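You operate a simulated robot arm through the tools that you are given. There is no shell and no other tool. Be economical: measure what you need, move in short steps, check, and stop when the job is done.

You run a simulated two-armed robot. Do the job below in one go: nothing can be reset, and whatever is moved stays where it is left.

Task
On the top of the glass bench, fold the striped cloth in half, so that its two short edges meet.

Only the result counts: the job must be done as asked and must still hold three seconds after the hand-in. Knocking over, shifting, dropping, spilling or breaking anything else fails it. Flat cloth is picked up by pressing the open fingertips on it (5 to 10 N) and closing them slowly along it; thin cloth reads only 2 to 8 mm in the jaws.

Robot
Two 6-joint arms with two-finger parallel grippers on one trunk, on a base that drives. Base frame: it is fixed to the floor where the robot stands at the start and does not move with it; the origin is under the middle of the robot, x ahead of it, y to its left, z up; the surface under the hand at the start is at about z = 800. Readings come in mm, degrees, newtons and seconds.
The left shoulder is at the start at [280, 185, 980], the right one opposite. With the tool pointing down near the work surface each hand reaches from about 560 to 940 mm from the robot's upright axis, wherever it stands, measured 20 degrees to its own side. Places, roughly: top of the glass bench [700, 200, 800]. Payload 1.57 kg a hand.
The TCP of each hand is the grasp point between the finger pads, 30 mm short of the fingertips. In the tool frame z runs along the fingers and y along their closing line. The gripper opens to 80 mm. The fingers are 17 mm wide and 12 mm thick; the gripper's body (40 by 82 mm) begins 80 mm behind the TCP.
Orientation is that of the tool frame in the base frame, as a unit quaternion [w, x, y, z]. With the fingers straight down and closing along the base's y, the tool's x points along the base's -x, its y along +y and its z along -z.

Tools
- The arms move only by the tool drive_tool. It takes "left_rows", "right_rows" or both (then of equal length, played together; a hand with none holds still); each is a list of rows, each a list of 3 entries, a list of its own where there are three numbers: the turn, a rotation vector about the tool's x, y, z in degrees, then the shift along the tool's x, y, z in mm, then the finger opening in mm, from 0 to 80. In form: [[[ax, ay, az], [x, y, z], fingers], ...]. A call has 1 to 10 rows; each row shifts and turns the commanded pose from where the row before left it, along the tool's axes as they then stand. Rows are played at 5 a second. More than 50 mm and 8.6 degrees between two rows, or a gripper value outside its range, and nothing of the call is played. Where a pose cannot be reached the arm comes as near as it can. A force on the tool above 40 N (or 10 N above the force at the start of the call, whichever is more), or a blocked arm, ends the call early, and 0.2 s more pass. The fingers move at their own pace (about 153 mm/s each) and stop on an object; they squeeze with about 37 N. The grip force told is the motor's: it shows also when the fingers shut on nothing. Time passes only in rows, and 0.2 s behind the last, so rows that do not move let the fingers close. The reply holds the time, the measured pose of the TCP, the force on the tool along the base axes, the opening and the grip force, in the units named above and with some noise, with the torque about the TCP (base axes, N m) and any sound that the robot's microphone picked up.
- Cameras (640 x 400 px; columns grow to the right, rows downward): "scene" is now at [216.8, 4.2, 1393.7]; the picture's right is [0.11, -0.99, 0.00], its down [-0.87, -0.10, -0.48] and it looks along [0.47, 0.05, -0.88] (base axes); focal length 265 px, centre (320, 200). "left" rides on the left gripper at [72, 7, -122] in its tool frame; the picture's right is [-0.09, 1.00, 0.00], its down [-0.84, -0.08, -0.54] and it looks along [-0.54, -0.05, 0.84] (tool axes); focal length 238 px, centre (320, 200). "right" rides on the right gripper at [72, -7, -122] in its tool frame; the picture's right is [0.09, 1.00, 0.00], its down [-0.84, 0.08, -0.54] and it looks along [-0.54, 0.05, 0.84] (tool axes); focal length 238 px, centre (320, 200). There is no depth. A picture from a camera that has moved, and an enlarged one, comes with that camera's place and axes in the base frame and with its lens. The place of the scene camera against the robot may be out by one fixed shift of up to 12 mm in any direction.
- get_image(camera): a new picture of that camera. No time passes.
- move_column(by): slides the trunk up (or, below 0, down) by that many mm; the arms and the scene camera ride with it, the base frame stays. It gives what a move gives, with no picture.
- steer(legs): drives the robot by 1 to 6 legs, each [ahead, turn to the left] in mm and degrees, along the robot's own axes; the way and the turn of a leg run together, so that a leg with both is an arc; at most 1500 mm and 180 degrees a leg. The arms and the cameras ride along, it lands a little off, and it stops where it bumps. It gives what a move gives.
- pan_tilt(pan, tilt): turns the head with the scene camera to pan (to the left, within 86 degrees either way) and tilt (down, from -29 to 69), counted from straight ahead of the robot. It gives what a move gives.
- close_up(camera, box): a new picture of the part [left, top, right, bottom] of that camera's present view, enlarged. No time passes.
- close_job(): hands the job in; it is judged then, once.

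Go step by step. Nothing tells you exact positions but the pictures and the camera data: compare them with the known pose of the tool, close in by small moves and look again before you grip or let go. The budget is 120 turns and 88 pictures, counting those below and the enlarged ones. Unless the task says otherwise, let go and move clear before handing in, and close with one line.

The tools are called after "Emit:" as a command line: name --argument value ..., lists and objects as JSON in quotes. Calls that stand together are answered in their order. drive_tool: Moves the arms, as the interface text tells. Its arguments: {"type":"object","properties":{"left_rows":{"type":"array","items":{"type":"array"}},"right_rows":{"type":"array","items":{"type":"array"}}},"required":[]} The other tools are called the same way: move_column (by) slides the trunk up or down; steer (legs) drives the base; pan_tilt (pan, tilt) turns the head that bears the scene camera; get_image (camera) takes a picture; close_up (camera, box) takes an enlarged picture of a part of a camera's view; close_job () hands the job in.

At the start:

```text
time_s: 0.0
left_tcp_pos: [527.1, 323.1, 1046.8]
left_ee_rot: [0.0, 0.0, 1.0, 0.001]
left_ft_force: [-0.3, 0.2, 0.0]
left_moment: [0.04, 0.0, 0.02]
left_opening: 79.8
left_grasp_force: 0.1
right_tcp_pos: [560.9, -237.0, 963.0]
right_ee_rot: [0.001, 0.0, 1.0, 0.0]
right_ft_force: [0.0, 0.5, -0.8]
right_moment: [0.0, 0.0, -0.01]
right_opening: 80.1
right_grasp_force: 0.1
trunk travel left (down, up): [-675.0, 315.0]
robot x, y, heading: [1.2, 1.4, 0.2]
head pan, tilt: [6.2, 61.5]
```

scene: 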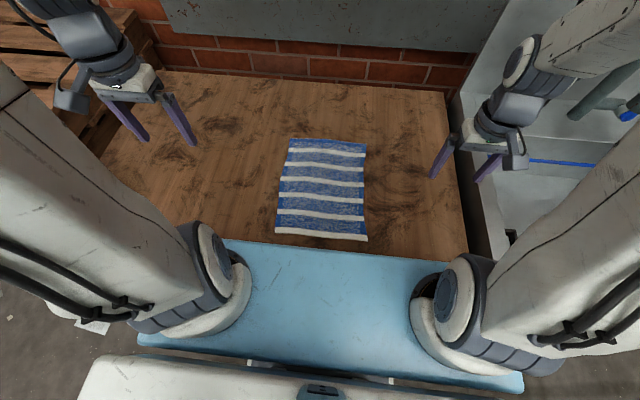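
right: 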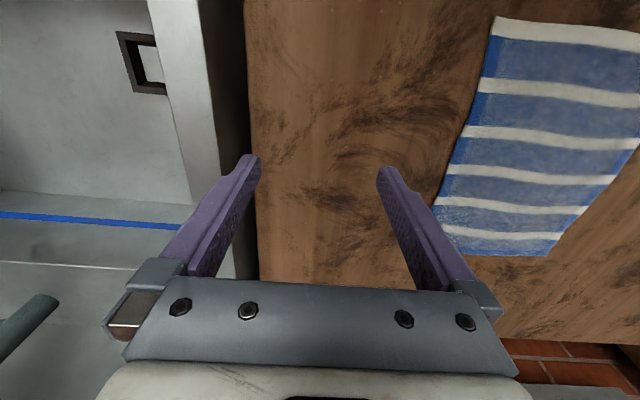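
left: 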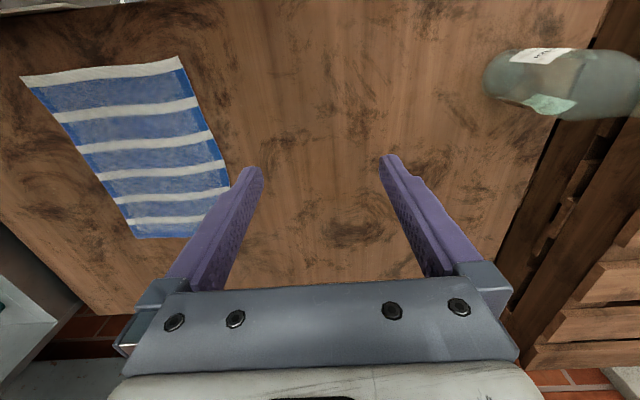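

I see the striped cloth lying flat, roughly x 450–750, y −85…145, with its short edges facing towards and away from me. A bottle stands far to the left, near (524, 662). The near edge is too close to reach, so I back up about 140 mm first.

Emit:
steer --legs '[[-140, 0]]'

```text
time_s: 1.3
left_tcp_pos: [384.4, 322.2, 1047.7]
left_ee_rot: [0.0, 0.0, 1.0, 0.0]
left_ft_force: [0.2, -0.8, -0.2]
left_moment: [0.03, 0.02, 0.0]
left_opening: 80.1
left_grasp_force: 0.1
right_tcp_pos: [420.1, -238.0, 963.0]
right_ee_rot: [0.0, 0.0, 1.0, 0.0]
right_ft_force: [0.1, 0.6, 0.2]
right_moment: [0.01, 0.0, 0.02]
right_opening: 79.9
right_grasp_force: 0.0
trunk travel left (down, up): [-675.0, 315.0]
robot x, y, heading: [-141.5, -2.3, 0.0]
head pan, tilt: [6.2, 61.5]
```

The base has moved back cleanly. I tilt the head and bring both hands above the near corners.

Emit:
pan_tilt --pan 0 --tilt 52

Emit:
drive_tool --left_rows '[[[0, 0, 0], [-9, -33, 19], 80], [[0, 0, 0], [-9, -33, 19], 80], [[0, 0, 0], [-9, -33, 19], 60], [[0, 0, 0], [-9, -33, 19], 40], [[0, 0, 0], [-9, -33, 19], 40], [[0, 0, 0], [-9, -32, 19], 40]]' --right_rows '[[[0, 0, 0], [0, 28, 5], 80], [[0, 0, 0], [0, 28, 5], 80], [[0, 0, 0], [-3, 28, 5], 60], [[0, 0, 0], [-3, 28, 5], 40], [[0, 0, 0], [-3, 28, 5], 40], [[0, 0, 0], [-3, 28, 5], 40]]'

Emit:
get_image --camera "scene"

Emit:
get_image --camera "left"

Emit:
get_image --camera "right"

```text
time_s: 2.0
left_tcp_pos: [383.6, 322.7, 1047.1]
left_ee_rot: [0.0, 0.0, 1.0, 0.0]
left_ft_force: [0.4, -0.1, 0.1]
left_moment: [-0.01, 0.01, 0.0]
left_opening: 80.0
left_grasp_force: 0.1
right_tcp_pos: [420.2, -238.1, 963.2]
right_ee_rot: [0.001, 0.0, 1.0, -0.001]
right_ft_force: [0.2, -0.3, 0.2]
right_moment: [0.01, 0.01, 0.0]
right_opening: 79.8
right_grasp_force: 0.2
trunk travel left (down, up): [-675.0, 315.0]
robot x, y, heading: [-140.9, 0.3, -0.0]
head pan, tilt: [0.0, 52.0]
```

```text
time_s: 3.4
left_tcp_pos: [437.7, 125.9, 933.3]
left_ee_rot: [0.0, -0.001, 1.0, 0.0]
left_ft_force: [0.1, 0.1, 0.2]
left_moment: [0.02, 0.01, 0.0]
left_opening: 40.1
left_grasp_force: 0.0
right_tcp_pos: [430.3, -69.8, 931.8]
right_ee_rot: [0.0, 0.0, 1.0, 0.0]
right_ft_force: [0.0, -0.1, -0.1]
right_moment: [-0.03, -0.02, 0.02]
right_opening: 40.0
right_grasp_force: 0.0
trunk travel left (down, up): [-675.0, 315.0]
robot x, y, heading: [-142.4, 1.2, 0.1]
head pan, tilt: [0.0, 52.0]
```

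```text
84 pictures are left
camera scene: at [86.1, -2.7, 1405.3], right [0.0, -1.0, 0.0], down [-0.79, 0.0, -0.62], along [0.62, 0.0, -0.79], focal length 265 px, centre (320, 200)
```

scene: 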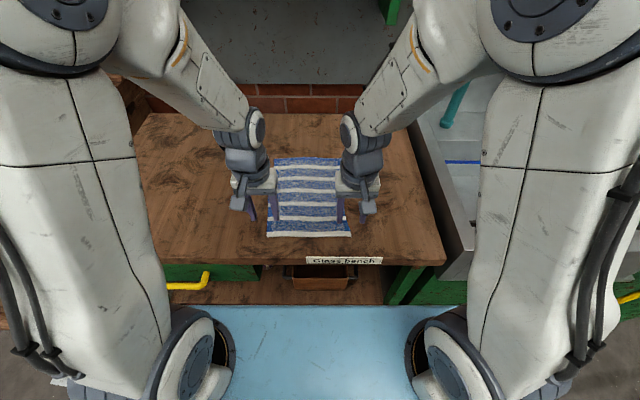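

```text
83 pictures are left
camera left: at [364.7, 131.4, 1054.9], right [0.09, 1.0, 0.0], down [0.84, -0.08, 0.54], along [0.54, -0.05, -0.84], focal length 238 px, centre (320, 200)
```

left: 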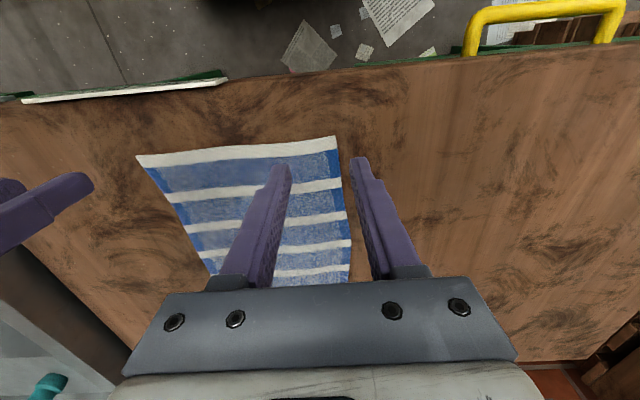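

```text
82 pictures are left
camera right: at [358.3, -75.5, 1055.2], right [-0.09, 1.0, 0.0], down [0.84, 0.08, 0.54], along [0.54, 0.05, -0.84], focal length 238 px, centre (320, 200)
```

right: 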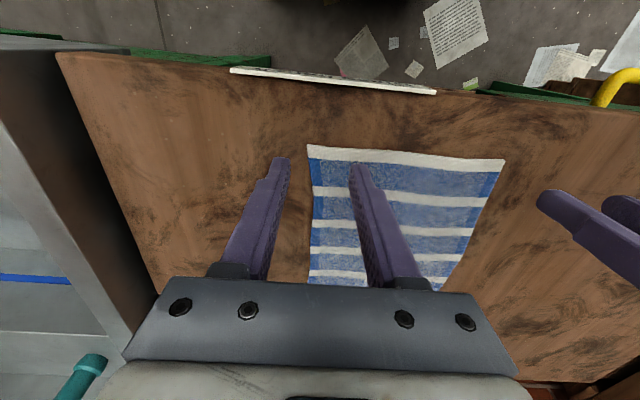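

The corners read about NL (449, 143) and NR (452, −81), with the bench at z≈800. I lower both hands to just above the cloth, about 10 mm in from the near edge, with the fingers half open.

Emit:
drive_tool --left_rows '[[[0, 0, 0], [-8, -4, 30], 30], [[0, 0, 0], [-7, -4, 30], 30], [[0, 0, 0], [-7, -3, 25], 30], [[0, 0, 0], [0, 0, 0], 30]]' --right_rows '[[[0, 0, 0], [-10, 6, 30], 30], [[0, 0, 0], [-10, 6, 30], 30], [[0, 0, 0], [-11, 5, 24], 30], [[0, 0, 0], [0, 0, 0], 30]]'

Emit:
get_image --camera "left"

Emit:
get_image --camera "right"

```text
time_s: 4.4
left_tcp_pos: [460.0, 115.6, 847.1]
left_ee_rot: [0.0, 0.0, 1.0, 0.0]
left_ft_force: [-0.1, -0.1, -0.3]
left_moment: [0.01, 0.03, 0.01]
left_opening: 30.2
left_grasp_force: 0.1
right_tcp_pos: [462.9, -52.6, 848.7]
right_ee_rot: [0.0, 0.0, 1.0, 0.001]
right_ft_force: [0.4, -1.0, 0.7]
right_moment: [0.0, 0.01, -0.01]
right_opening: 30.0
right_grasp_force: 0.1
trunk travel left (down, up): [-675.0, 315.0]
robot x, y, heading: [-140.7, -1.8, 0.1]
head pan, tilt: [0.0, 52.0]
```

```text
81 pictures are left
camera left: at [388.0, 120.3, 968.9], right [0.09, 1.0, 0.0], down [0.84, -0.08, 0.54], along [0.54, -0.05, -0.84], focal length 238 px, centre (320, 200)
```

left: 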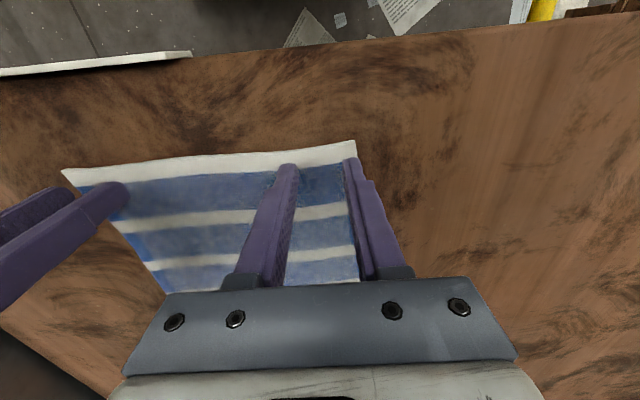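

```text
80 pictures are left
camera right: at [390.1, -57.9, 971.5], right [-0.09, 1.0, 0.0], down [0.84, 0.08, 0.54], along [0.54, 0.05, -0.84], focal length 238 px, centre (320, 200)
```

right: 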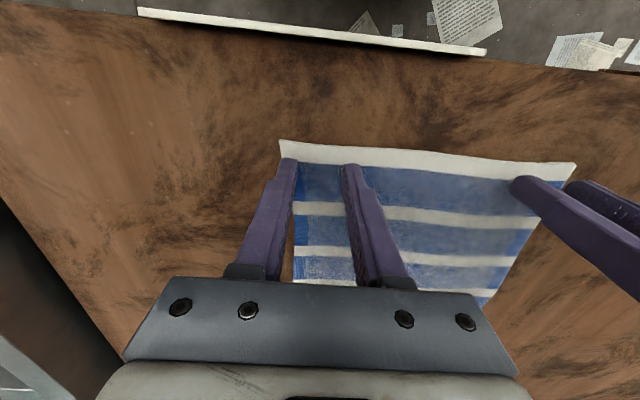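

The fingertips line up with the corners, about 11 mm in from the edge. Next I lower to contact in small steps.

Emit:
drive_tool --left_rows '[[[0, 0, 0], [0, 0, 6], 30], [[0, 0, 0], [0, 0, 5], 30], [[0, 0, 0], [0, 0, 3], 30], [[0, 0, 0], [0, 0, 0], 30]]' --right_rows '[[[0, 0, 0], [0, 0, 6], 30], [[0, 0, 0], [0, 0, 6], 30], [[0, 0, 0], [0, 0, 3], 30], [[0, 0, 0], [0, 0, 0], 30]]'

```text
time_s: 5.4
left_tcp_pos: [461.0, 115.3, 834.1]
left_ee_rot: [0.0, 0.0, 1.0, 0.0]
left_ft_force: [0.1, 0.1, 2.1]
left_moment: [-0.04, -0.02, -0.01]
left_opening: 30.1
left_grasp_force: 0.0
right_tcp_pos: [462.3, -52.1, 835.1]
right_ee_rot: [0.0, 0.0, 1.0, 0.0]
right_ft_force: [-0.3, 0.1, 1.4]
right_moment: [-0.01, -0.01, 0.01]
right_opening: 30.1
right_grasp_force: 0.1
trunk travel left (down, up): [-675.0, 315.0]
robot x, y, heading: [-138.0, 2.5, -0.1]
head pan, tilt: [0.0, 52.0]
```

Emit:
drive_tool --left_rows '[[[0, 0, 0], [0, 0, 1], 30], [[0, 0, 0], [0, 0, 0], 30]]' --right_rows '[[[0, 0, 0], [0, 0, 1], 30], [[0, 0, 0], [0, 0, 0], 30]]'

```text
time_s: 6.0
left_tcp_pos: [460.6, 115.0, 833.5]
left_ee_rot: [0.001, 0.0, 1.0, -0.001]
left_ft_force: [0.2, 0.2, 5.7]
left_moment: [0.0, 0.01, 0.0]
left_opening: 29.9
left_grasp_force: 0.1
right_tcp_pos: [463.2, -52.9, 834.5]
right_ee_rot: [-0.001, 0.001, 1.0, 0.0]
right_ft_force: [-1.0, -0.9, 1.9]
right_moment: [-0.03, 0.04, -0.04]
right_opening: 30.0
right_grasp_force: 0.0
trunk travel left (down, up): [-675.0, 315.0]
robot x, y, heading: [-141.2, -1.2, -0.1]
head pan, tilt: [0.0, 52.0]
```

The left hand is pressing with 5.7 N but the right only with 1.9 N. Both need a little more.

Emit:
drive_tool --left_rows '[[[0, 0, 0], [0, 0, 0.4], 30], [[0, 0, 0], [0, 0, 0], 30]]' --right_rows '[[[0, 0, 0], [0, 0, 1.2], 30], [[0, 0, 0], [0, 0, 0], 30]]'

```text
time_s: 6.6
left_tcp_pos: [460.5, 114.9, 833.1]
left_ee_rot: [0.001, 0.001, 1.0, 0.0]
left_ft_force: [1.6, -0.7, 8.7]
left_moment: [-0.03, -0.04, 0.04]
left_opening: 29.9
left_grasp_force: 0.0
right_tcp_pos: [462.7, -52.7, 833.4]
right_ee_rot: [0.001, 0.0, 1.0, 0.001]
right_ft_force: [0.5, 1.1, 6.0]
right_moment: [0.05, -0.01, -0.01]
right_opening: 29.9
right_grasp_force: 0.1
trunk travel left (down, up): [-675.0, 315.0]
robot x, y, heading: [-142.0, 1.1, -0.0]
head pan, tilt: [0.0, 52.0]
```

Both hands are in the 5–10 N band, so I close slowly.

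Emit:
drive_tool --left_rows '[[[0, 0, 0], [0, 0, 0], 26], [[0, 0, 0], [0, 0, 0], 22], [[0, 0, 0], [0, 0, 0], 18], [[0, 0, 0], [0, 0, 0], 14], [[0, 0, 0], [0, 0, 0], 10], [[0, 0, 0], [0, 0, 0], 6], [[0, 0, 0], [0, 0, 0], 3], [[0, 0, 0], [0, 0, 0], 0], [[0, 0, 0], [0, 0, 0], 0]]' --right_rows '[[[0, 0, 0], [0, 0, 0], 26], [[0, 0, 0], [0, 0, 0], 22], [[0, 0, 0], [0, 0, 0], 18], [[0, 0, 0], [0, 0, 0], 14], [[0, 0, 0], [0, 0, 0], 10], [[0, 0, 0], [0, 0, 0], 6], [[0, 0, 0], [0, 0, 0], 3], [[0, 0, 0], [0, 0, 0], 0], [[0, 0, 0], [0, 0, 0], 0]]'

Emit:
get_image --camera "left"

Emit:
get_image --camera "right"

```text
time_s: 8.6
left_tcp_pos: [460.7, 114.9, 833.5]
left_ee_rot: [0.0, 0.0, 1.0, 0.0]
left_ft_force: [1.1, -0.8, 11.0]
left_moment: [0.0, -0.01, 0.01]
left_opening: 3.6
left_grasp_force: 24.7
right_tcp_pos: [461.3, -52.1, 833.0]
right_ee_rot: [0.0, 0.0, 1.0, 0.0]
right_ft_force: [-0.1, -1.2, 8.3]
right_moment: [-0.03, 0.01, -0.01]
right_opening: 0.0
right_grasp_force: 20.9
trunk travel left (down, up): [-675.0, 315.0]
robot x, y, heading: [-142.3, 0.5, 0.1]
head pan, tilt: [0.0, 52.0]
```

```text
79 pictures are left
camera left: at [387.3, 120.3, 954.5], right [0.09, 1.0, 0.0], down [0.84, -0.08, 0.54], along [0.54, -0.05, -0.84], focal length 238 px, centre (320, 200)
```

left: 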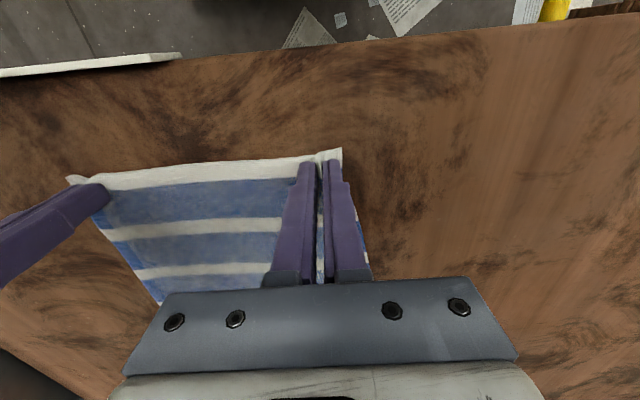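

```text
78 pictures are left
camera right: at [390.3, -58.4, 955.4], right [-0.09, 1.0, 0.0], down [0.84, 0.08, 0.54], along [0.54, 0.05, -0.84], focal length 238 px, centre (320, 200)
```

right: 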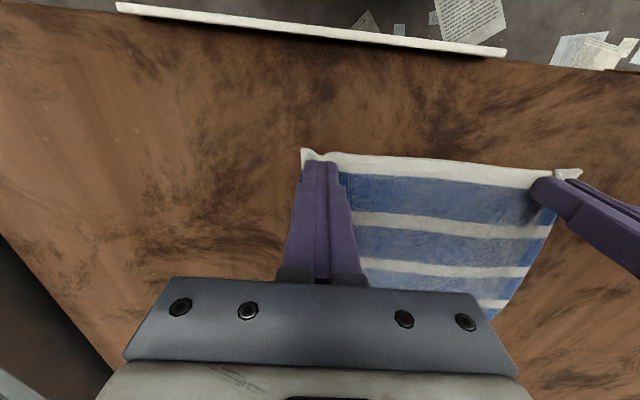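

The left hand holds cloth (3.6 mm). The right closed on nothing, so I lift it slightly, reopen and look.

Emit:
drive_tool --right_rows '[[[0, 0, 0], [0, 0, -3], 0], [[0, 0, 0], [0, 0, -5], 10], [[0, 0, 0], [0, 0, -5], 30], [[0, 0, 0], [0, 0, 0], 30]]'

Emit:
get_image --camera "right"

```text
time_s: 9.6
left_tcp_pos: [459.9, 114.8, 834.3]
left_ee_rot: [0.0, 0.0, 1.0, 0.001]
left_ft_force: [-0.8, -0.4, 15.0]
left_moment: [0.01, 0.0, -0.01]
left_opening: 3.3
left_grasp_force: 24.9
right_tcp_pos: [460.9, -52.5, 846.1]
right_ee_rot: [0.001, 0.0, 1.0, 0.0]
right_ft_force: [-0.7, -0.7, -0.1]
right_moment: [-0.01, -0.01, -0.01]
right_opening: 30.1
right_grasp_force: 0.0
trunk travel left (down, up): [-675.0, 315.0]
robot x, y, heading: [-141.1, -1.8, 0.1]
head pan, tilt: [0.0, 52.0]
```

```text
77 pictures are left
camera right: at [389.1, -58.6, 968.0], right [-0.09, 1.0, 0.0], down [0.84, 0.08, 0.54], along [0.54, 0.05, -0.84], focal length 238 px, centre (320, 200)
```

right: 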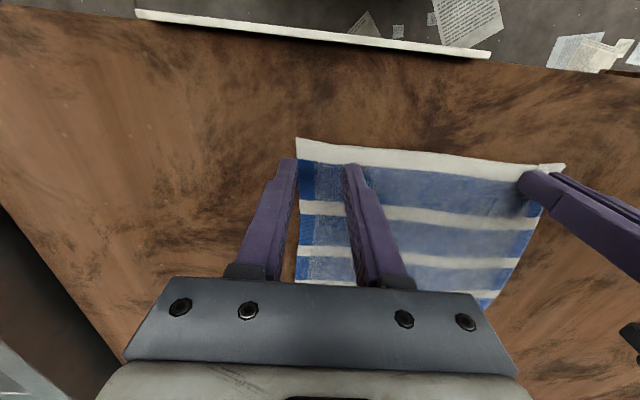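

The cloth has relaxed, with its corner near (446, −71). The outer finger was off the edge, so I shift 9 mm inward and press again.

Emit:
drive_tool --right_rows '[[[0, 0, 0], [2, 9, 0], 30], [[0, 0, 0], [0, 0, 6], 30], [[0, 0, 0], [0, 0, 5], 30], [[0, 0, 0], [0, 0, 2], 30], [[0, 0, 0], [0, 0, 0.6], 30], [[0, 0, 0], [0, 0, 0], 30]]'

```text
time_s: 11.0
left_tcp_pos: [460.1, 115.2, 833.8]
left_ee_rot: [0.001, 0.0, 1.0, 0.0]
left_ft_force: [1.2, 0.4, 8.7]
left_moment: [-0.01, -0.05, 0.0]
left_opening: 3.8
left_grasp_force: 24.7
right_tcp_pos: [460.3, -44.2, 832.3]
right_ee_rot: [0.0, 0.0, 1.0, 0.0]
right_ft_force: [-3.2, 1.6, 12.9]
right_moment: [0.07, 0.09, -0.04]
right_opening: 30.0
right_grasp_force: 0.1
trunk travel left (down, up): [-675.0, 315.0]
robot x, y, heading: [-140.3, -1.4, 0.1]
head pan, tilt: [0.0, 52.0]
```

A touch too hard, so I ease off 0.5 mm and close slowly.

Emit:
drive_tool --right_rows '[[[0, 0, 0], [0, 0, -0.5], 30], [[0, 0, 0], [0, 0, 0], 26], [[0, 0, 0], [0, 0, 0], 22], [[0, 0, 0], [0, 0, 0], 18], [[0, 0, 0], [0, 0, 0], 14], [[0, 0, 0], [0, 0, 0], 10], [[0, 0, 0], [0, 0, 0], 6], [[0, 0, 0], [0, 0, 0], 3], [[0, 0, 0], [0, 0, 0], 0], [[0, 0, 0], [0, 0, 0], 0]]'

Emit:
get_image --camera "right"

```text
time_s: 13.2
left_tcp_pos: [460.6, 115.5, 833.2]
left_ee_rot: [0.0, 0.0, 1.0, 0.0]
left_ft_force: [-0.5, -7.9, 12.4]
left_moment: [-0.2, 0.03, 0.01]
left_opening: 3.8
left_grasp_force: 24.7
right_tcp_pos: [460.2, -44.4, 832.6]
right_ee_rot: [0.002, 0.0, 1.0, 0.0]
right_ft_force: [0.2, 10.7, 6.4]
right_moment: [0.33, 0.0, 0.02]
right_opening: 3.9
right_grasp_force: 24.6
trunk travel left (down, up): [-675.0, 315.0]
robot x, y, heading: [-139.5, 1.9, 0.2]
head pan, tilt: [0.0, 52.0]
```

```text
76 pictures are left
camera right: at [388.3, -49.5, 955.3], right [-0.09, 1.0, 0.0], down [0.84, 0.08, 0.54], along [0.54, 0.05, -0.84], focal length 238 px, centre (320, 200)
```

right: 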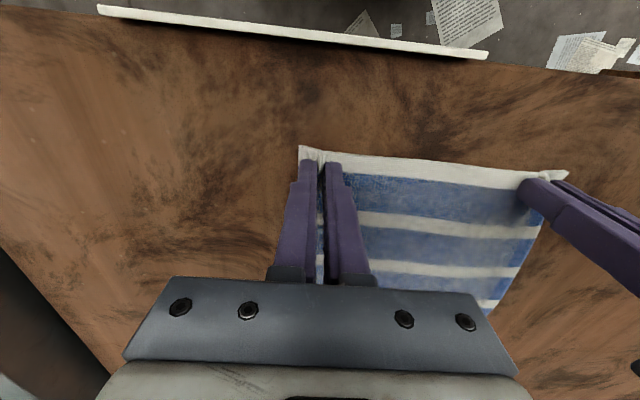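

Both hands now hold cloth (3.8 and 3.9 mm). I relax the tension between them a little and start the lift.

Emit:
drive_tool --left_rows '[[[0, 0, 0], [0, -2, -5], 0], [[0, 0, 0], [-3, -1, -15], 0], [[0, 0, 0], [-5, 0, -20], 0], [[0, 0, 0], [-8, 0, -20], 0], [[0, 0, 0], [0, 0, 0], 0]]' --right_rows '[[[0, 0, 0], [0, 2, -5], 0], [[0, 0, 0], [-3, 1, -15], 0], [[0, 0, 0], [-5, 0, -20], 0], [[0, 0, 0], [-8, 0, -20], 0], [[0, 0, 0], [0, 0, 0], 0]]'

Emit:
get_image --camera "left"

Emit:
get_image --camera "scene"

```text
time_s: 14.4
left_tcp_pos: [475.3, 113.4, 893.1]
left_ee_rot: [0.0, -0.001, 1.0, 0.0]
left_ft_force: [-0.2, -2.9, -0.6]
left_moment: [-0.08, -0.02, -0.01]
left_opening: 3.9
left_grasp_force: 24.3
right_tcp_pos: [477.4, -40.4, 893.8]
right_ee_rot: [0.0, -0.001, 1.0, 0.0]
right_ft_force: [-0.1, 3.8, -0.2]
right_moment: [0.1, 0.01, -0.04]
right_opening: 3.6
right_grasp_force: 25.1
trunk travel left (down, up): [-675.0, 315.0]
robot x, y, heading: [-143.2, 0.6, -0.0]
head pan, tilt: [0.0, 52.0]
```

```text
75 pictures are left
camera left: at [403.4, 118.9, 1014.4], right [0.09, 1.0, 0.0], down [0.84, -0.08, 0.54], along [0.54, -0.05, -0.84], focal length 238 px, centre (320, 200)
```

left: 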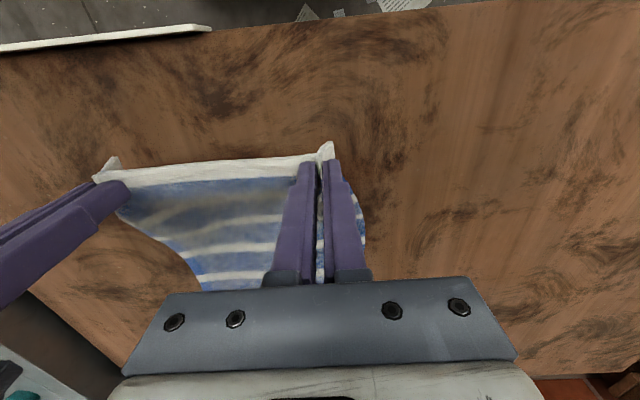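

```text
74 pictures are left
camera scene: at [86.3, -2.7, 1405.3], right [0.0, -1.0, 0.0], down [-0.79, 0.0, -0.62], along [0.62, 0.0, -0.79], focal length 265 px, centre (320, 200)
```

scene: 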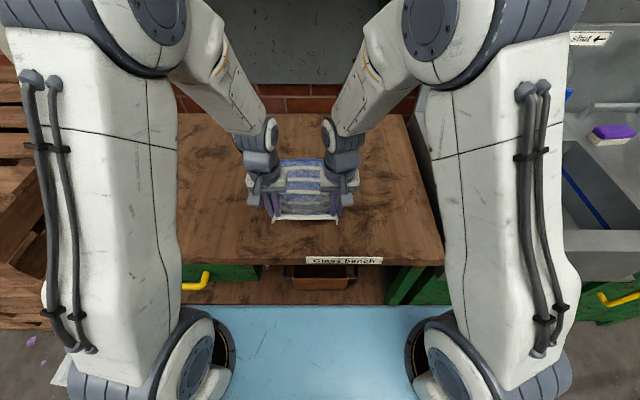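

The cloth lifts well. I carry it along the arc, tilting the tools back so that the edge leads.

Emit:
drive_tool --left_rows '[[[0, 6, 0], [-15, 0, -18], 0], [[0, 6, 0], [-18, 0, -20], 0], [[0, 6, 0], [-21.5, 0, -18.9], 0], [[0, 6, 0], [-23.5, 0, -18.2], 0], [[0, 6, 0], [-25.4, 0, -16.8], 0], [[0, 0, 0], [0, 0, 0], 0]]' --right_rows '[[[0, 6, 0], [-15, 0, -18], 0], [[0, 6, 0], [-18, 0, -20], 0], [[0, 6, 0], [-21.5, 0, -18.9], 0], [[0, 6, 0], [-23.5, 0, -18.2], 0], [[0, 6, 0], [-25.4, 0, -16.8], 0], [[0, 0, 0], [0, 0, 0], 0]]'

Emit:
get_image --camera "left"

Emit:
get_image --camera "scene"

```text
time_s: 15.8
left_tcp_pos: [593.0, 111.7, 957.3]
left_ee_rot: [-0.261, 0.0, 0.965, -0.001]
left_ft_force: [0.9, -3.1, -0.6]
left_moment: [-0.03, 0.04, 0.07]
left_opening: 3.5
left_grasp_force: 24.4
right_tcp_pos: [597.1, -41.2, 958.2]
right_ee_rot: [-0.259, 0.0, 0.966, -0.001]
right_ft_force: [0.5, 3.4, -0.1]
right_moment: [0.05, 0.05, -0.06]
right_opening: 3.8
right_grasp_force: 24.3
trunk travel left (down, up): [-675.0, 315.0]
robot x, y, heading: [-144.0, -0.6, -0.3]
head pan, tilt: [0.0, 52.0]
```

```text
73 pictures are left
camera left: at [591.8, 117.5, 1098.6], right [0.08, 1.0, -0.05], down [1.0, -0.08, 0.05], along [0.05, -0.05, -1.0], focal length 238 px, centre (320, 200)
```

left: 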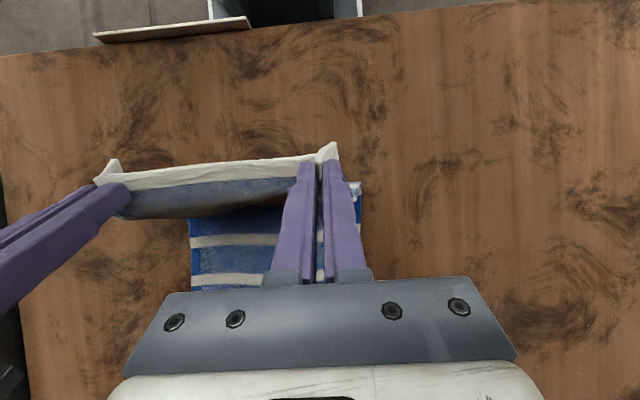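

```text
72 pictures are left
camera scene: at [86.9, -2.7, 1405.1], right [0.0, -1.0, 0.0], down [-0.79, 0.0, -0.62], along [0.62, 0.0, -0.79], focal length 265 px, centre (320, 200)
```

scene: 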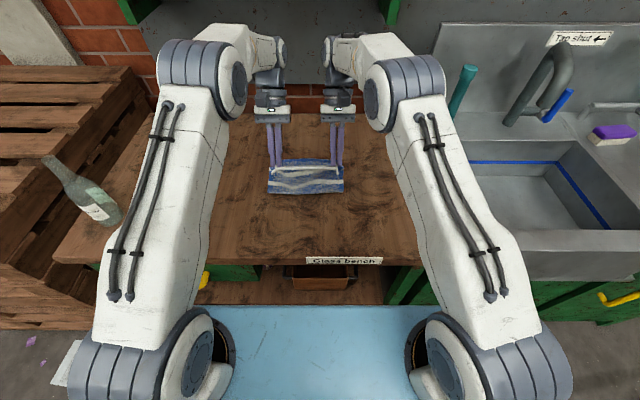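

The fold is going well: the edge hangs neatly and the far half lies undisturbed. I lower a bit, then drive 110 mm forward so the arms can lay the edge down with the tools tilted.

Emit:
drive_tool --left_rows '[[[0, 0, 0], [-9.5, 0, 16.5], 0], [[0, 0, 0], [-9.5, 0, 16.5], 0], [[0, 0, 0], [-9.5, 0, 16.5], 0]]' --right_rows '[[[0, 0, 0], [-9.5, 0, 16.5], 0], [[0, 0, 0], [-9.5, 0, 16.5], 0], [[0, 0, 0], [-9.5, 0, 16.5], 0]]'

Emit:
steer --legs '[[110, 0]]'

Emit:
get_image --camera "left"

Emit:
get_image --camera "scene"

```text
time_s: 16.6
left_tcp_pos: [593.4, 111.9, 900.1]
left_ee_rot: [-0.258, 0.0, 0.966, 0.0]
left_ft_force: [0.5, -1.5, 0.2]
left_moment: [-0.02, -0.04, 0.0]
left_opening: 3.5
left_grasp_force: 24.6
right_tcp_pos: [595.8, -42.4, 898.6]
right_ee_rot: [-0.259, -0.001, 0.966, 0.0]
right_ft_force: [-0.1, 2.1, -0.2]
right_moment: [0.05, -0.05, -0.04]
right_opening: 3.8
right_grasp_force: 24.2
trunk travel left (down, up): [-675.0, 315.0]
robot x, y, heading: [-141.2, -3.1, -0.1]
head pan, tilt: [0.0, 52.0]
```

```text
time_s: 17.8
left_tcp_pos: [704.0, 111.6, 901.0]
left_ee_rot: [-0.258, 0.0, 0.966, 0.0]
left_ft_force: [-0.3, -2.1, 0.5]
left_moment: [-0.08, 0.01, 0.04]
left_opening: 3.3
left_grasp_force: 24.3
right_tcp_pos: [707.7, -40.5, 900.2]
right_ee_rot: [-0.259, 0.001, 0.966, 0.001]
right_ft_force: [0.3, 1.3, 0.0]
right_moment: [0.05, 0.0, -0.05]
right_opening: 3.5
right_grasp_force: 24.2
trunk travel left (down, up): [-675.0, 315.0]
robot x, y, heading: [-26.4, -1.1, 0.3]
head pan, tilt: [0.0, 52.0]
```

```text
71 pictures are left
camera left: at [703.2, 117.1, 1041.5], right [0.08, 1.0, -0.05], down [1.0, -0.08, 0.05], along [0.05, -0.05, -1.0], focal length 238 px, centre (320, 200)
```

left: 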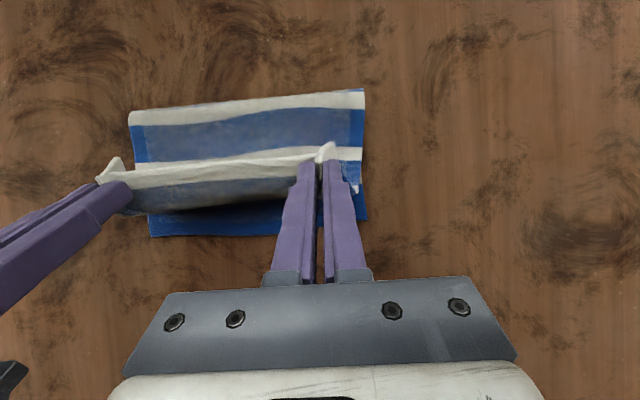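

```text
70 pictures are left
camera scene: at [197.9, -2.7, 1405.3], right [0.0, -1.0, 0.0], down [-0.79, 0.0, -0.62], along [0.62, 0.0, -0.79], focal length 265 px, centre (320, 200)
```

scene: 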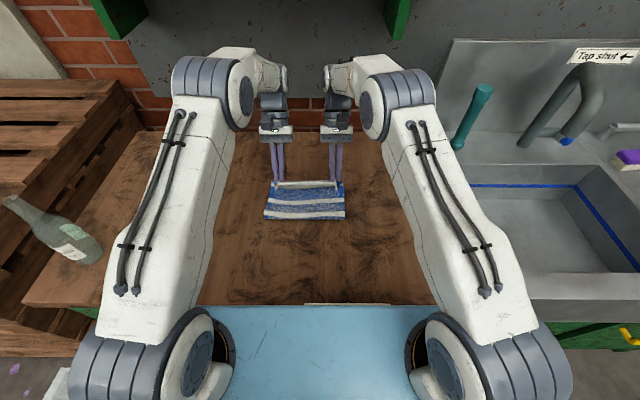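

The fold line is near x≈615 and the far edge near x≈740. I lower the held edge down to the far edge while tilting on to 45°.

Emit:
drive_tool --left_rows '[[[0, 5, 0], [-20.4, 0, 11.3], 0], [[0, 5, 0], [-20.1, 0, 7.8], 0], [[0, 5, 0], [-18.8, 0, 3.8], 0], [[0, 0, 0], [-14.2, 0, -2.8], 0], [[0, 0, 0], [0, 0, 0], 0]]' --right_rows '[[[0, 5, 0], [-20.4, 0, 11.3], 0], [[0, 5, 0], [-20.1, 0, 7.8], 0], [[0, 5, 0], [-18.8, 0, 3.8], 0], [[0, 0, 0], [-12.8, 0, -1.4], 0], [[0, 0, 0], [0, 0, 0], 0]]'

Emit:
get_image --camera "left"

Emit:
get_image --camera "right"

Emit:
close_up --camera "scene" --box '[220, 100, 400, 240]'

```text
time_s: 18.7
left_tcp_pos: [704.5, 109.3, 833.1]
left_ee_rot: [-0.38, 0.004, 0.925, -0.006]
left_ft_force: [0.1, -11.4, 17.3]
left_moment: [-0.25, 0.24, 0.28]
left_opening: 3.5
left_grasp_force: 24.4
left hand out of reach, approached as far as the arm can: row 2, 3, 4
right_tcp_pos: [695.4, -49.2, 849.4]
right_ee_rot: [-0.379, -0.002, 0.925, 0.005]
right_ft_force: [0.4, 11.8, -0.5]
right_moment: [0.26, -0.07, -0.22]
right_opening: 3.8
right_grasp_force: 24.9
right hand out of reach, approached as far as the arm can: row 2, 3, 4
trunk travel left (down, up): [-675.0, 315.0]
robot x, y, heading: [-28.6, 1.4, 0.1]
head pan, tilt: [0.0, 52.0]
stopped in row 4 (left hand): the force on the tool passed its limit at 46 N (the readings are from after the stop); the commanded pose is now the measured one
```

```text
69 pictures are left
camera left: at [738.0, 117.1, 970.3], right [0.07, 0.99, -0.08], down [0.98, -0.08, -0.2], along [-0.21, -0.06, -0.98], focal length 238 px, centre (320, 200)
```

left: 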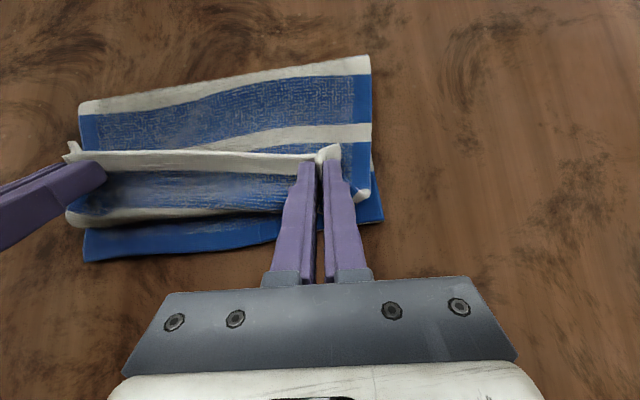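

```text
68 pictures are left
camera right: at [729.7, -56.1, 987.4], right [-0.07, 0.99, 0.08], down [0.98, 0.08, -0.2], along [-0.21, 0.06, -0.98], focal length 238 px, centre (320, 200)
```

right: 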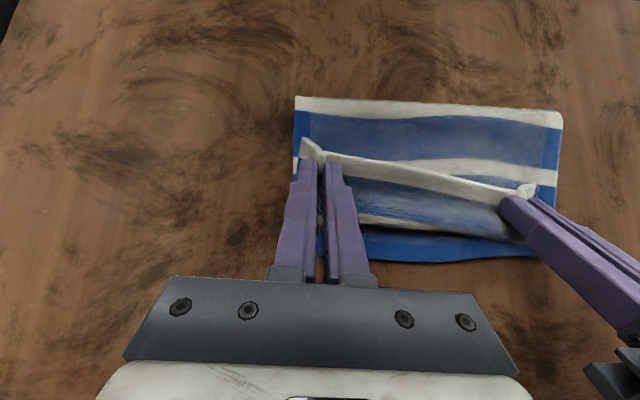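

```text
2.86 times, centred on (310, 170) of scene
camera zoom: at [197.0, -2.8, 1405.5], right [0.0, -1.0, 0.0], down [-0.79, 0.0, -0.62], along [0.62, 0.0, -0.79], focal length 757 px, centre (349, 286)
```

zoom: 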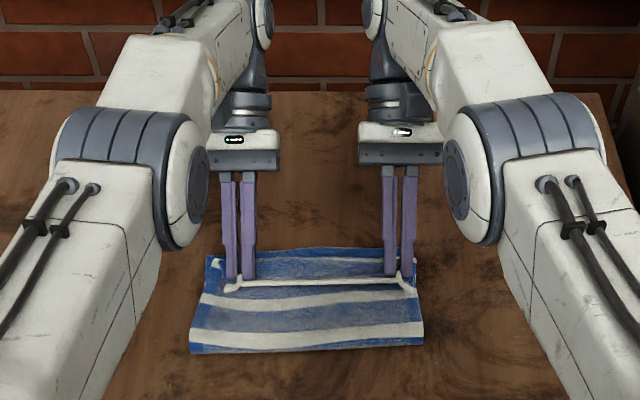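

The arms hit their reach limit when tilted that far, and the left fingertips pressed on the bench. I raise and level both hands, untilt to 30°, and drive forward 27 mm, which brings the base back to its starting spot.

Emit:
drive_tool --left_rows '[[[0, -5, 0], [8.5, 0, -8.5], 0], [[0, -5, 0], [7.7, 0, -9.2], 0], [[0, -5, 0], [0, 0, 0], 0], [[0, 0, 0], [0, 0, 0], 0]]' --right_rows '[[[0, -5, 0], [0.7, 3, -4.9], 0], [[0, -5, 0], [0.3, 3, -5], 0], [[0, -5, 0], [-2.5, 0, -1.7], 0], [[0, 0, 0], [0, 0, 0], 0]]'

Emit:
steer --legs '[[27, 0]]'

Emit:
get_image --camera "left"

Emit:
get_image --camera "right"

```text
time_s: 19.7
left_tcp_pos: [703.9, 112.7, 855.1]
left_ee_rot: [-0.256, 0.002, 0.967, -0.003]
left_ft_force: [0.2, -7.0, 0.4]
left_moment: [-0.22, 0.0, 0.16]
left_opening: 3.4
left_grasp_force: 23.9
right_tcp_pos: [705.4, -44.5, 857.2]
right_ee_rot: [-0.255, -0.001, 0.967, 0.004]
right_ft_force: [-1.3, 6.4, 0.4]
right_moment: [0.19, -0.01, -0.07]
right_opening: 3.8
right_grasp_force: 24.9
trunk travel left (down, up): [-675.0, 315.0]
robot x, y, heading: [-28.2, -1.4, 0.2]
head pan, tilt: [0.0, 52.0]
```

```text
time_s: 20.5
left_tcp_pos: [730.6, 113.4, 855.7]
left_ee_rot: [-0.256, 0.001, 0.967, -0.003]
left_ft_force: [-0.5, -6.3, 0.5]
left_moment: [-0.18, -0.02, 0.1]
left_opening: 3.7
left_grasp_force: 24.5
right_tcp_pos: [732.9, -44.4, 857.8]
right_ee_rot: [-0.256, -0.001, 0.967, 0.004]
right_ft_force: [-0.6, 5.6, -0.6]
right_moment: [0.17, 0.0, -0.1]
right_opening: 3.7
right_grasp_force: 24.5
trunk travel left (down, up): [-675.0, 315.0]
robot x, y, heading: [-0.1, 1.7, 0.2]
head pan, tilt: [0.0, 52.0]
```

```text
66 pictures are left
camera left: at [728.2, 119.4, 996.0], right [0.08, 1.0, -0.05], down [1.0, -0.08, 0.06], along [0.05, -0.06, -1.0], focal length 238 px, centre (320, 200)
```

left: 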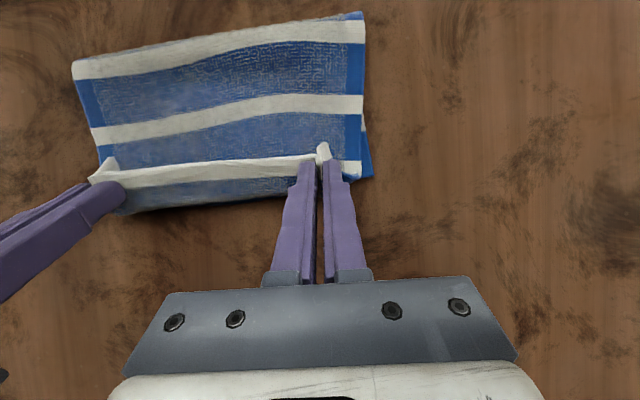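

```text
65 pictures are left
camera right: at [730.0, -50.6, 998.8], right [-0.08, 1.0, 0.05], down [1.0, 0.08, 0.06], along [0.05, 0.06, -1.0], focal length 238 px, centre (320, 200)
```

right: 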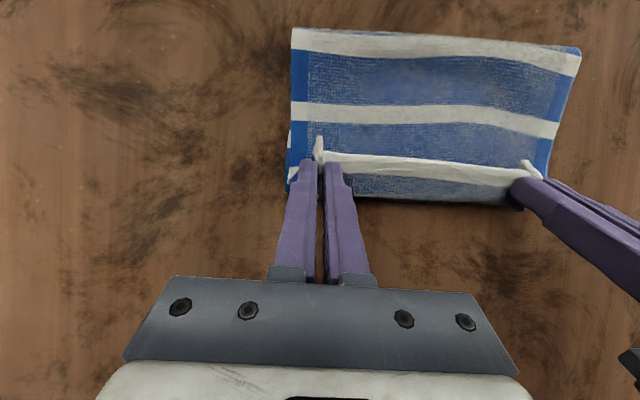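

The held edge now hovers near the far edge (left ≈722, right ≈734). I lower it the rest of the way.

Emit:
drive_tool --left_rows '[[[0, 0, 0], [-8, 0, 5.8], 0], [[0, 0, 0], [-8, 0, 5.8], 0], [[0, 0, 0], [0, 0, 0], 0]]' --right_rows '[[[0, 0, 0], [-11, 0, 5.1], 0], [[0, 0, 0], [-11, 0, 5.1], 0], [[0, 0, 0], [0, 0, 0], 0]]'

Emit:
get_image --camera "left"

Emit:
get_image --camera "right"

```text
time_s: 21.3
left_tcp_pos: [739.4, 111.7, 837.5]
left_ee_rot: [-0.256, 0.001, 0.967, -0.005]
left_ft_force: [-2.4, -4.6, 7.0]
left_moment: [-0.12, 0.14, 0.09]
left_opening: 3.5
left_grasp_force: 24.5
right_tcp_pos: [745.9, -42.4, 838.9]
right_ee_rot: [-0.256, -0.002, 0.967, 0.003]
right_ft_force: [-2.3, 4.5, 6.8]
right_moment: [0.12, 0.15, -0.05]
right_opening: 3.8
right_grasp_force: 24.3
trunk travel left (down, up): [-675.0, 315.0]
robot x, y, heading: [0.8, 2.0, 0.1]
head pan, tilt: [0.0, 52.0]
```

```text
64 pictures are left
camera left: at [736.2, 118.3, 978.6], right [0.08, 1.0, -0.05], down [1.0, -0.08, 0.06], along [0.05, -0.06, -1.0], focal length 238 px, centre (320, 200)
```

left: 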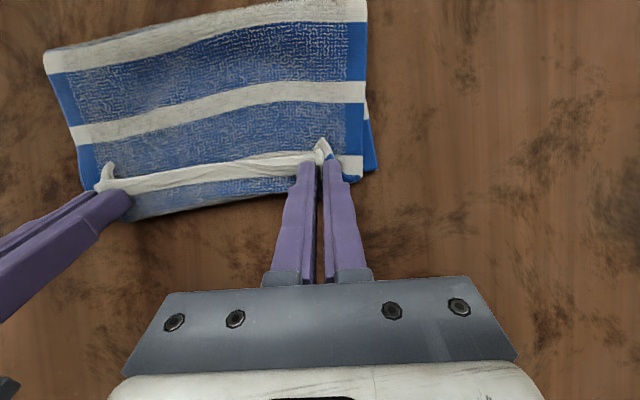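

```text
63 pictures are left
camera right: at [743.8, -49.7, 980.2], right [-0.08, 1.0, 0.05], down [1.0, 0.08, 0.06], along [0.05, 0.06, -1.0], focal length 238 px, centre (320, 200)
```

right: 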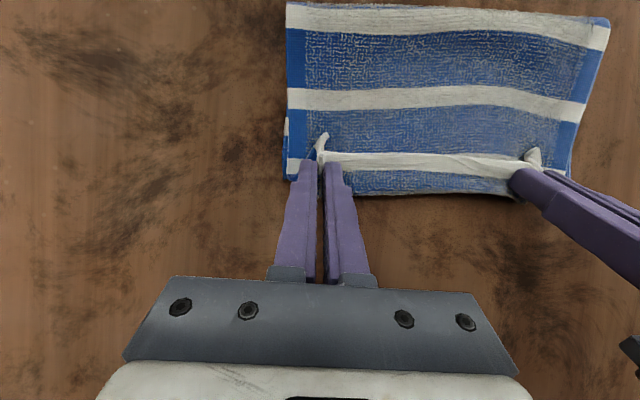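

The top edge is down but about 20 mm short of the lower edge. I raise it slightly and pull it 15–18 mm further before releasing.

Emit:
drive_tool --left_rows '[[[0, 0, 0], [2.5, 0, -4.3], 0], [[0, 0, 0], [-7.8, 0, -4.5], 0], [[0, 0, 0], [-7.8, 0, -4.5], 0], [[0, 0, 0], [0, 0, 0], 0]]' --right_rows '[[[0, 0, 0], [2.5, 0, -4.3], 0], [[0, 0, 0], [-6.1, 0, -3.5], 0], [[0, 0, 0], [-6.1, 0, -3.5], 0], [[0, 0, 0], [0, 0, 0], 0]]'

Emit:
get_image --camera "left"

Emit:
close_up --camera "right" --box '[260, 100, 600, 300]'

```text
time_s: 22.3
left_tcp_pos: [757.5, 110.8, 841.3]
left_ee_rot: [-0.257, 0.001, 0.966, -0.003]
left_ft_force: [-0.2, -3.7, 1.0]
left_moment: [-0.15, 0.02, 0.06]
left_opening: 3.6
left_grasp_force: 24.8
right_tcp_pos: [760.4, -44.1, 842.9]
right_ee_rot: [-0.257, -0.001, 0.966, 0.004]
right_ft_force: [-0.2, 3.9, 1.5]
right_moment: [0.16, 0.02, -0.07]
right_opening: 3.6
right_grasp_force: 24.6
trunk travel left (down, up): [-675.0, 315.0]
robot x, y, heading: [-5.6, -4.0, 0.1]
head pan, tilt: [0.0, 52.0]
```

```text
62 pictures are left
camera left: at [755.1, 118.3, 982.5], right [0.08, 1.0, -0.05], down [1.0, -0.08, 0.06], along [0.05, -0.06, -1.0], focal length 238 px, centre (320, 200)
```

left: 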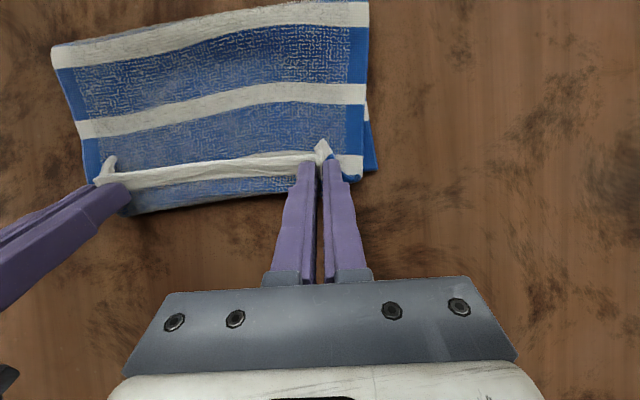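

```text
1.88 times, centred on (430, 200) of right
camera zoom: at [758.2, -50.0, 983.6], right [-0.08, 1.0, 0.05], down [1.0, 0.08, 0.06], along [0.05, 0.06, -1.0], focal length 449 px, centre (113, 200)
```

zoom: 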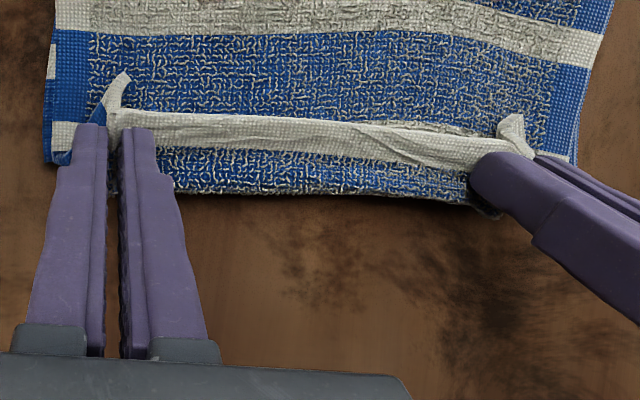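

The whole cloth slid along, so pulling at this height is no help. I release here, back off and inspect the result properly.

Emit:
drive_tool --left_rows '[[[0, 0, 0], [0, 0, 0], 8], [[0, 0, 0], [0, 0, 0], 16], [[0, 0, 0], [0, 0, -10], 20], [[0, 0, 0], [0, 0, -25], 20], [[0, 0, 0], [0, 0, -35], 20], [[0, 0, 0], [0, 0, -40], 20]]' --right_rows '[[[0, 0, 0], [0, 0, 0], 8], [[0, 0, 0], [0, 0, 0], 16], [[0, 0, 0], [0, 0, -10], 20], [[0, 0, 0], [0, 0, -25], 20], [[0, 0, 0], [0, 0, -35], 20], [[0, 0, 0], [0, 0, -40], 20]]'

Emit:
get_image --camera "left"

Emit:
get_image --camera "right"

```text
time_s: 23.7
left_tcp_pos: [784.3, 116.9, 934.7]
left_ee_rot: [-0.256, 0.001, 0.967, -0.005]
left_ft_force: [0.5, 0.2, -0.1]
left_moment: [-0.02, 0.0, 0.01]
left_opening: 20.0
left_grasp_force: 0.0
left hand out of reach, approached as far as the arm can: row 5, 6
right_tcp_pos: [776.7, -54.0, 935.8]
right_ee_rot: [-0.256, -0.001, 0.967, 0.004]
right_ft_force: [0.6, 0.5, -0.4]
right_moment: [0.0, 0.0, -0.02]
right_opening: 19.8
right_grasp_force: 0.0
right hand out of reach, approached as far as the arm can: row 4, 5, 6
trunk travel left (down, up): [-675.0, 315.0]
robot x, y, heading: [-1.7, 2.0, 0.2]
head pan, tilt: [0.0, 52.0]
```

```text
60 pictures are left
camera left: at [781.8, 123.2, 1076.5], right [0.08, 1.0, -0.05], down [1.0, -0.08, 0.06], along [0.05, -0.06, -1.0], focal length 238 px, centre (320, 200)
```

left: 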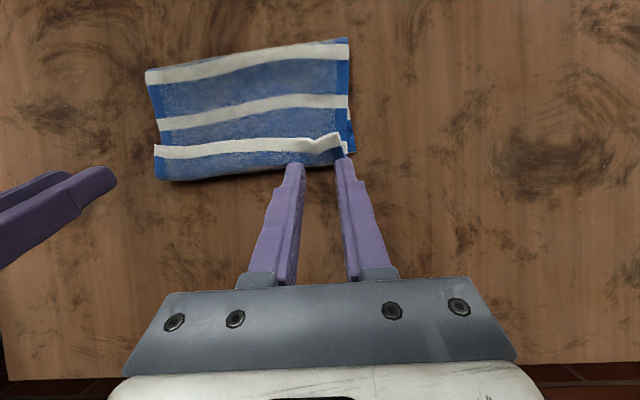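

```text
59 pictures are left
camera right: at [772.8, -61.3, 1078.4], right [-0.08, 1.0, 0.05], down [1.0, 0.08, 0.06], along [0.05, 0.06, -1.0], focal length 238 px, centre (320, 200)
```

right: 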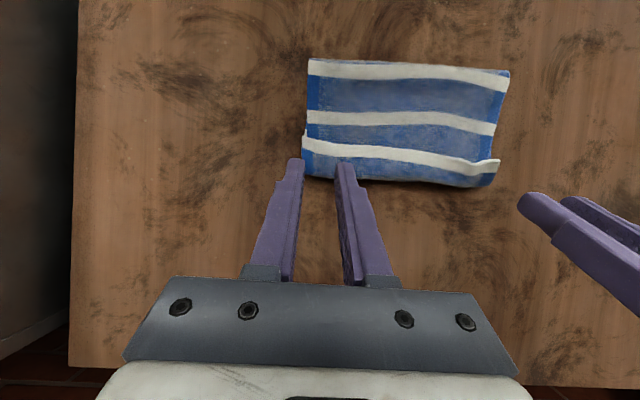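

I untilt and swing both hands aside to see the cloth clearly.

Emit:
drive_tool --left_rows '[[[0, -6, 0], [20, 30, -10], 30], [[0, -6, 0], [20, 35, -5], 30], [[0, -6, 0], [15, 40, -5], 30], [[0, -6, 0], [15, 40, 0], 30], [[0, -6, 0], [15, 40, 0], 30]]' --right_rows '[[[0, -6, 0], [20, -30, -10], 30], [[0, -6, 0], [20, -35, -5], 30], [[0, -6, 0], [15, -40, -5], 30], [[0, -6, 0], [15, -40, 0], 30], [[0, -6, 0], [15, -40, 0], 30]]'

Emit:
close_up --camera "scene" --box '[220, 130, 400, 250]'

Emit:
get_image --camera "left"

Emit:
get_image --camera "right"

```text
time_s: 24.9
left_tcp_pos: [714.0, 302.1, 978.2]
left_ee_rot: [0.003, 0.001, 1.0, -0.004]
left_ft_force: [0.0, -0.4, -0.5]
left_moment: [0.0, 0.02, 0.02]
left_opening: 30.0
left_grasp_force: 0.0
right_tcp_pos: [707.0, -241.3, 981.6]
right_ee_rot: [0.004, -0.001, 1.0, 0.004]
right_ft_force: [-0.4, -0.9, 0.7]
right_moment: [0.01, 0.04, 0.01]
right_opening: 30.0
right_grasp_force: 0.0
trunk travel left (down, up): [-675.0, 315.0]
robot x, y, heading: [-2.1, -3.3, -0.0]
head pan, tilt: [0.0, 52.0]
```

```text
3.33 times, centred on (310, 190) of scene
camera zoom: at [225.9, -2.6, 1405.2], right [0.0, -1.0, 0.0], down [-0.79, 0.0, -0.62], along [0.62, 0.0, -0.79], focal length 883 px, centre (353, 233)
```

zoom: 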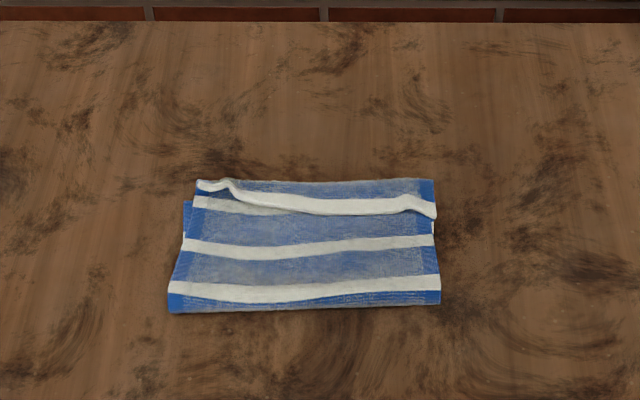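

```text
57 pictures are left
camera left: at [640.3, 308.2, 1099.4], right [0.09, 1.0, -0.01], down [0.83, -0.07, 0.55], along [0.55, -0.06, -0.84], focal length 238 px, centre (320, 200)
```

left: 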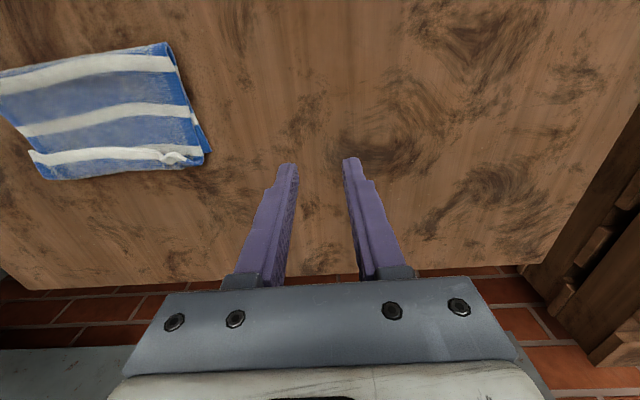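

```text
56 pictures are left
camera right: at [633.7, -248.0, 1102.8], right [-0.09, 1.0, 0.01], down [0.83, 0.07, 0.55], along [0.55, 0.06, -0.84], focal length 238 px, centre (320, 200)
```

right: 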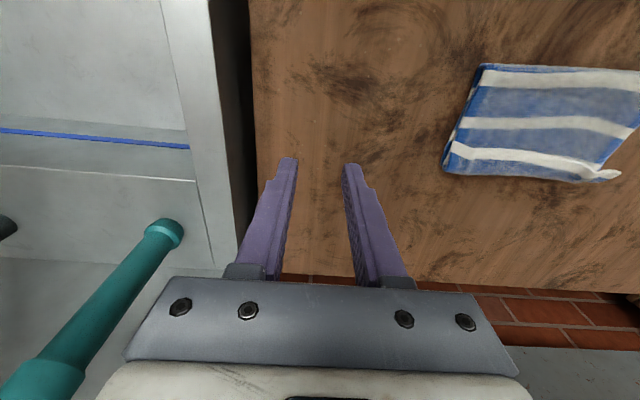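

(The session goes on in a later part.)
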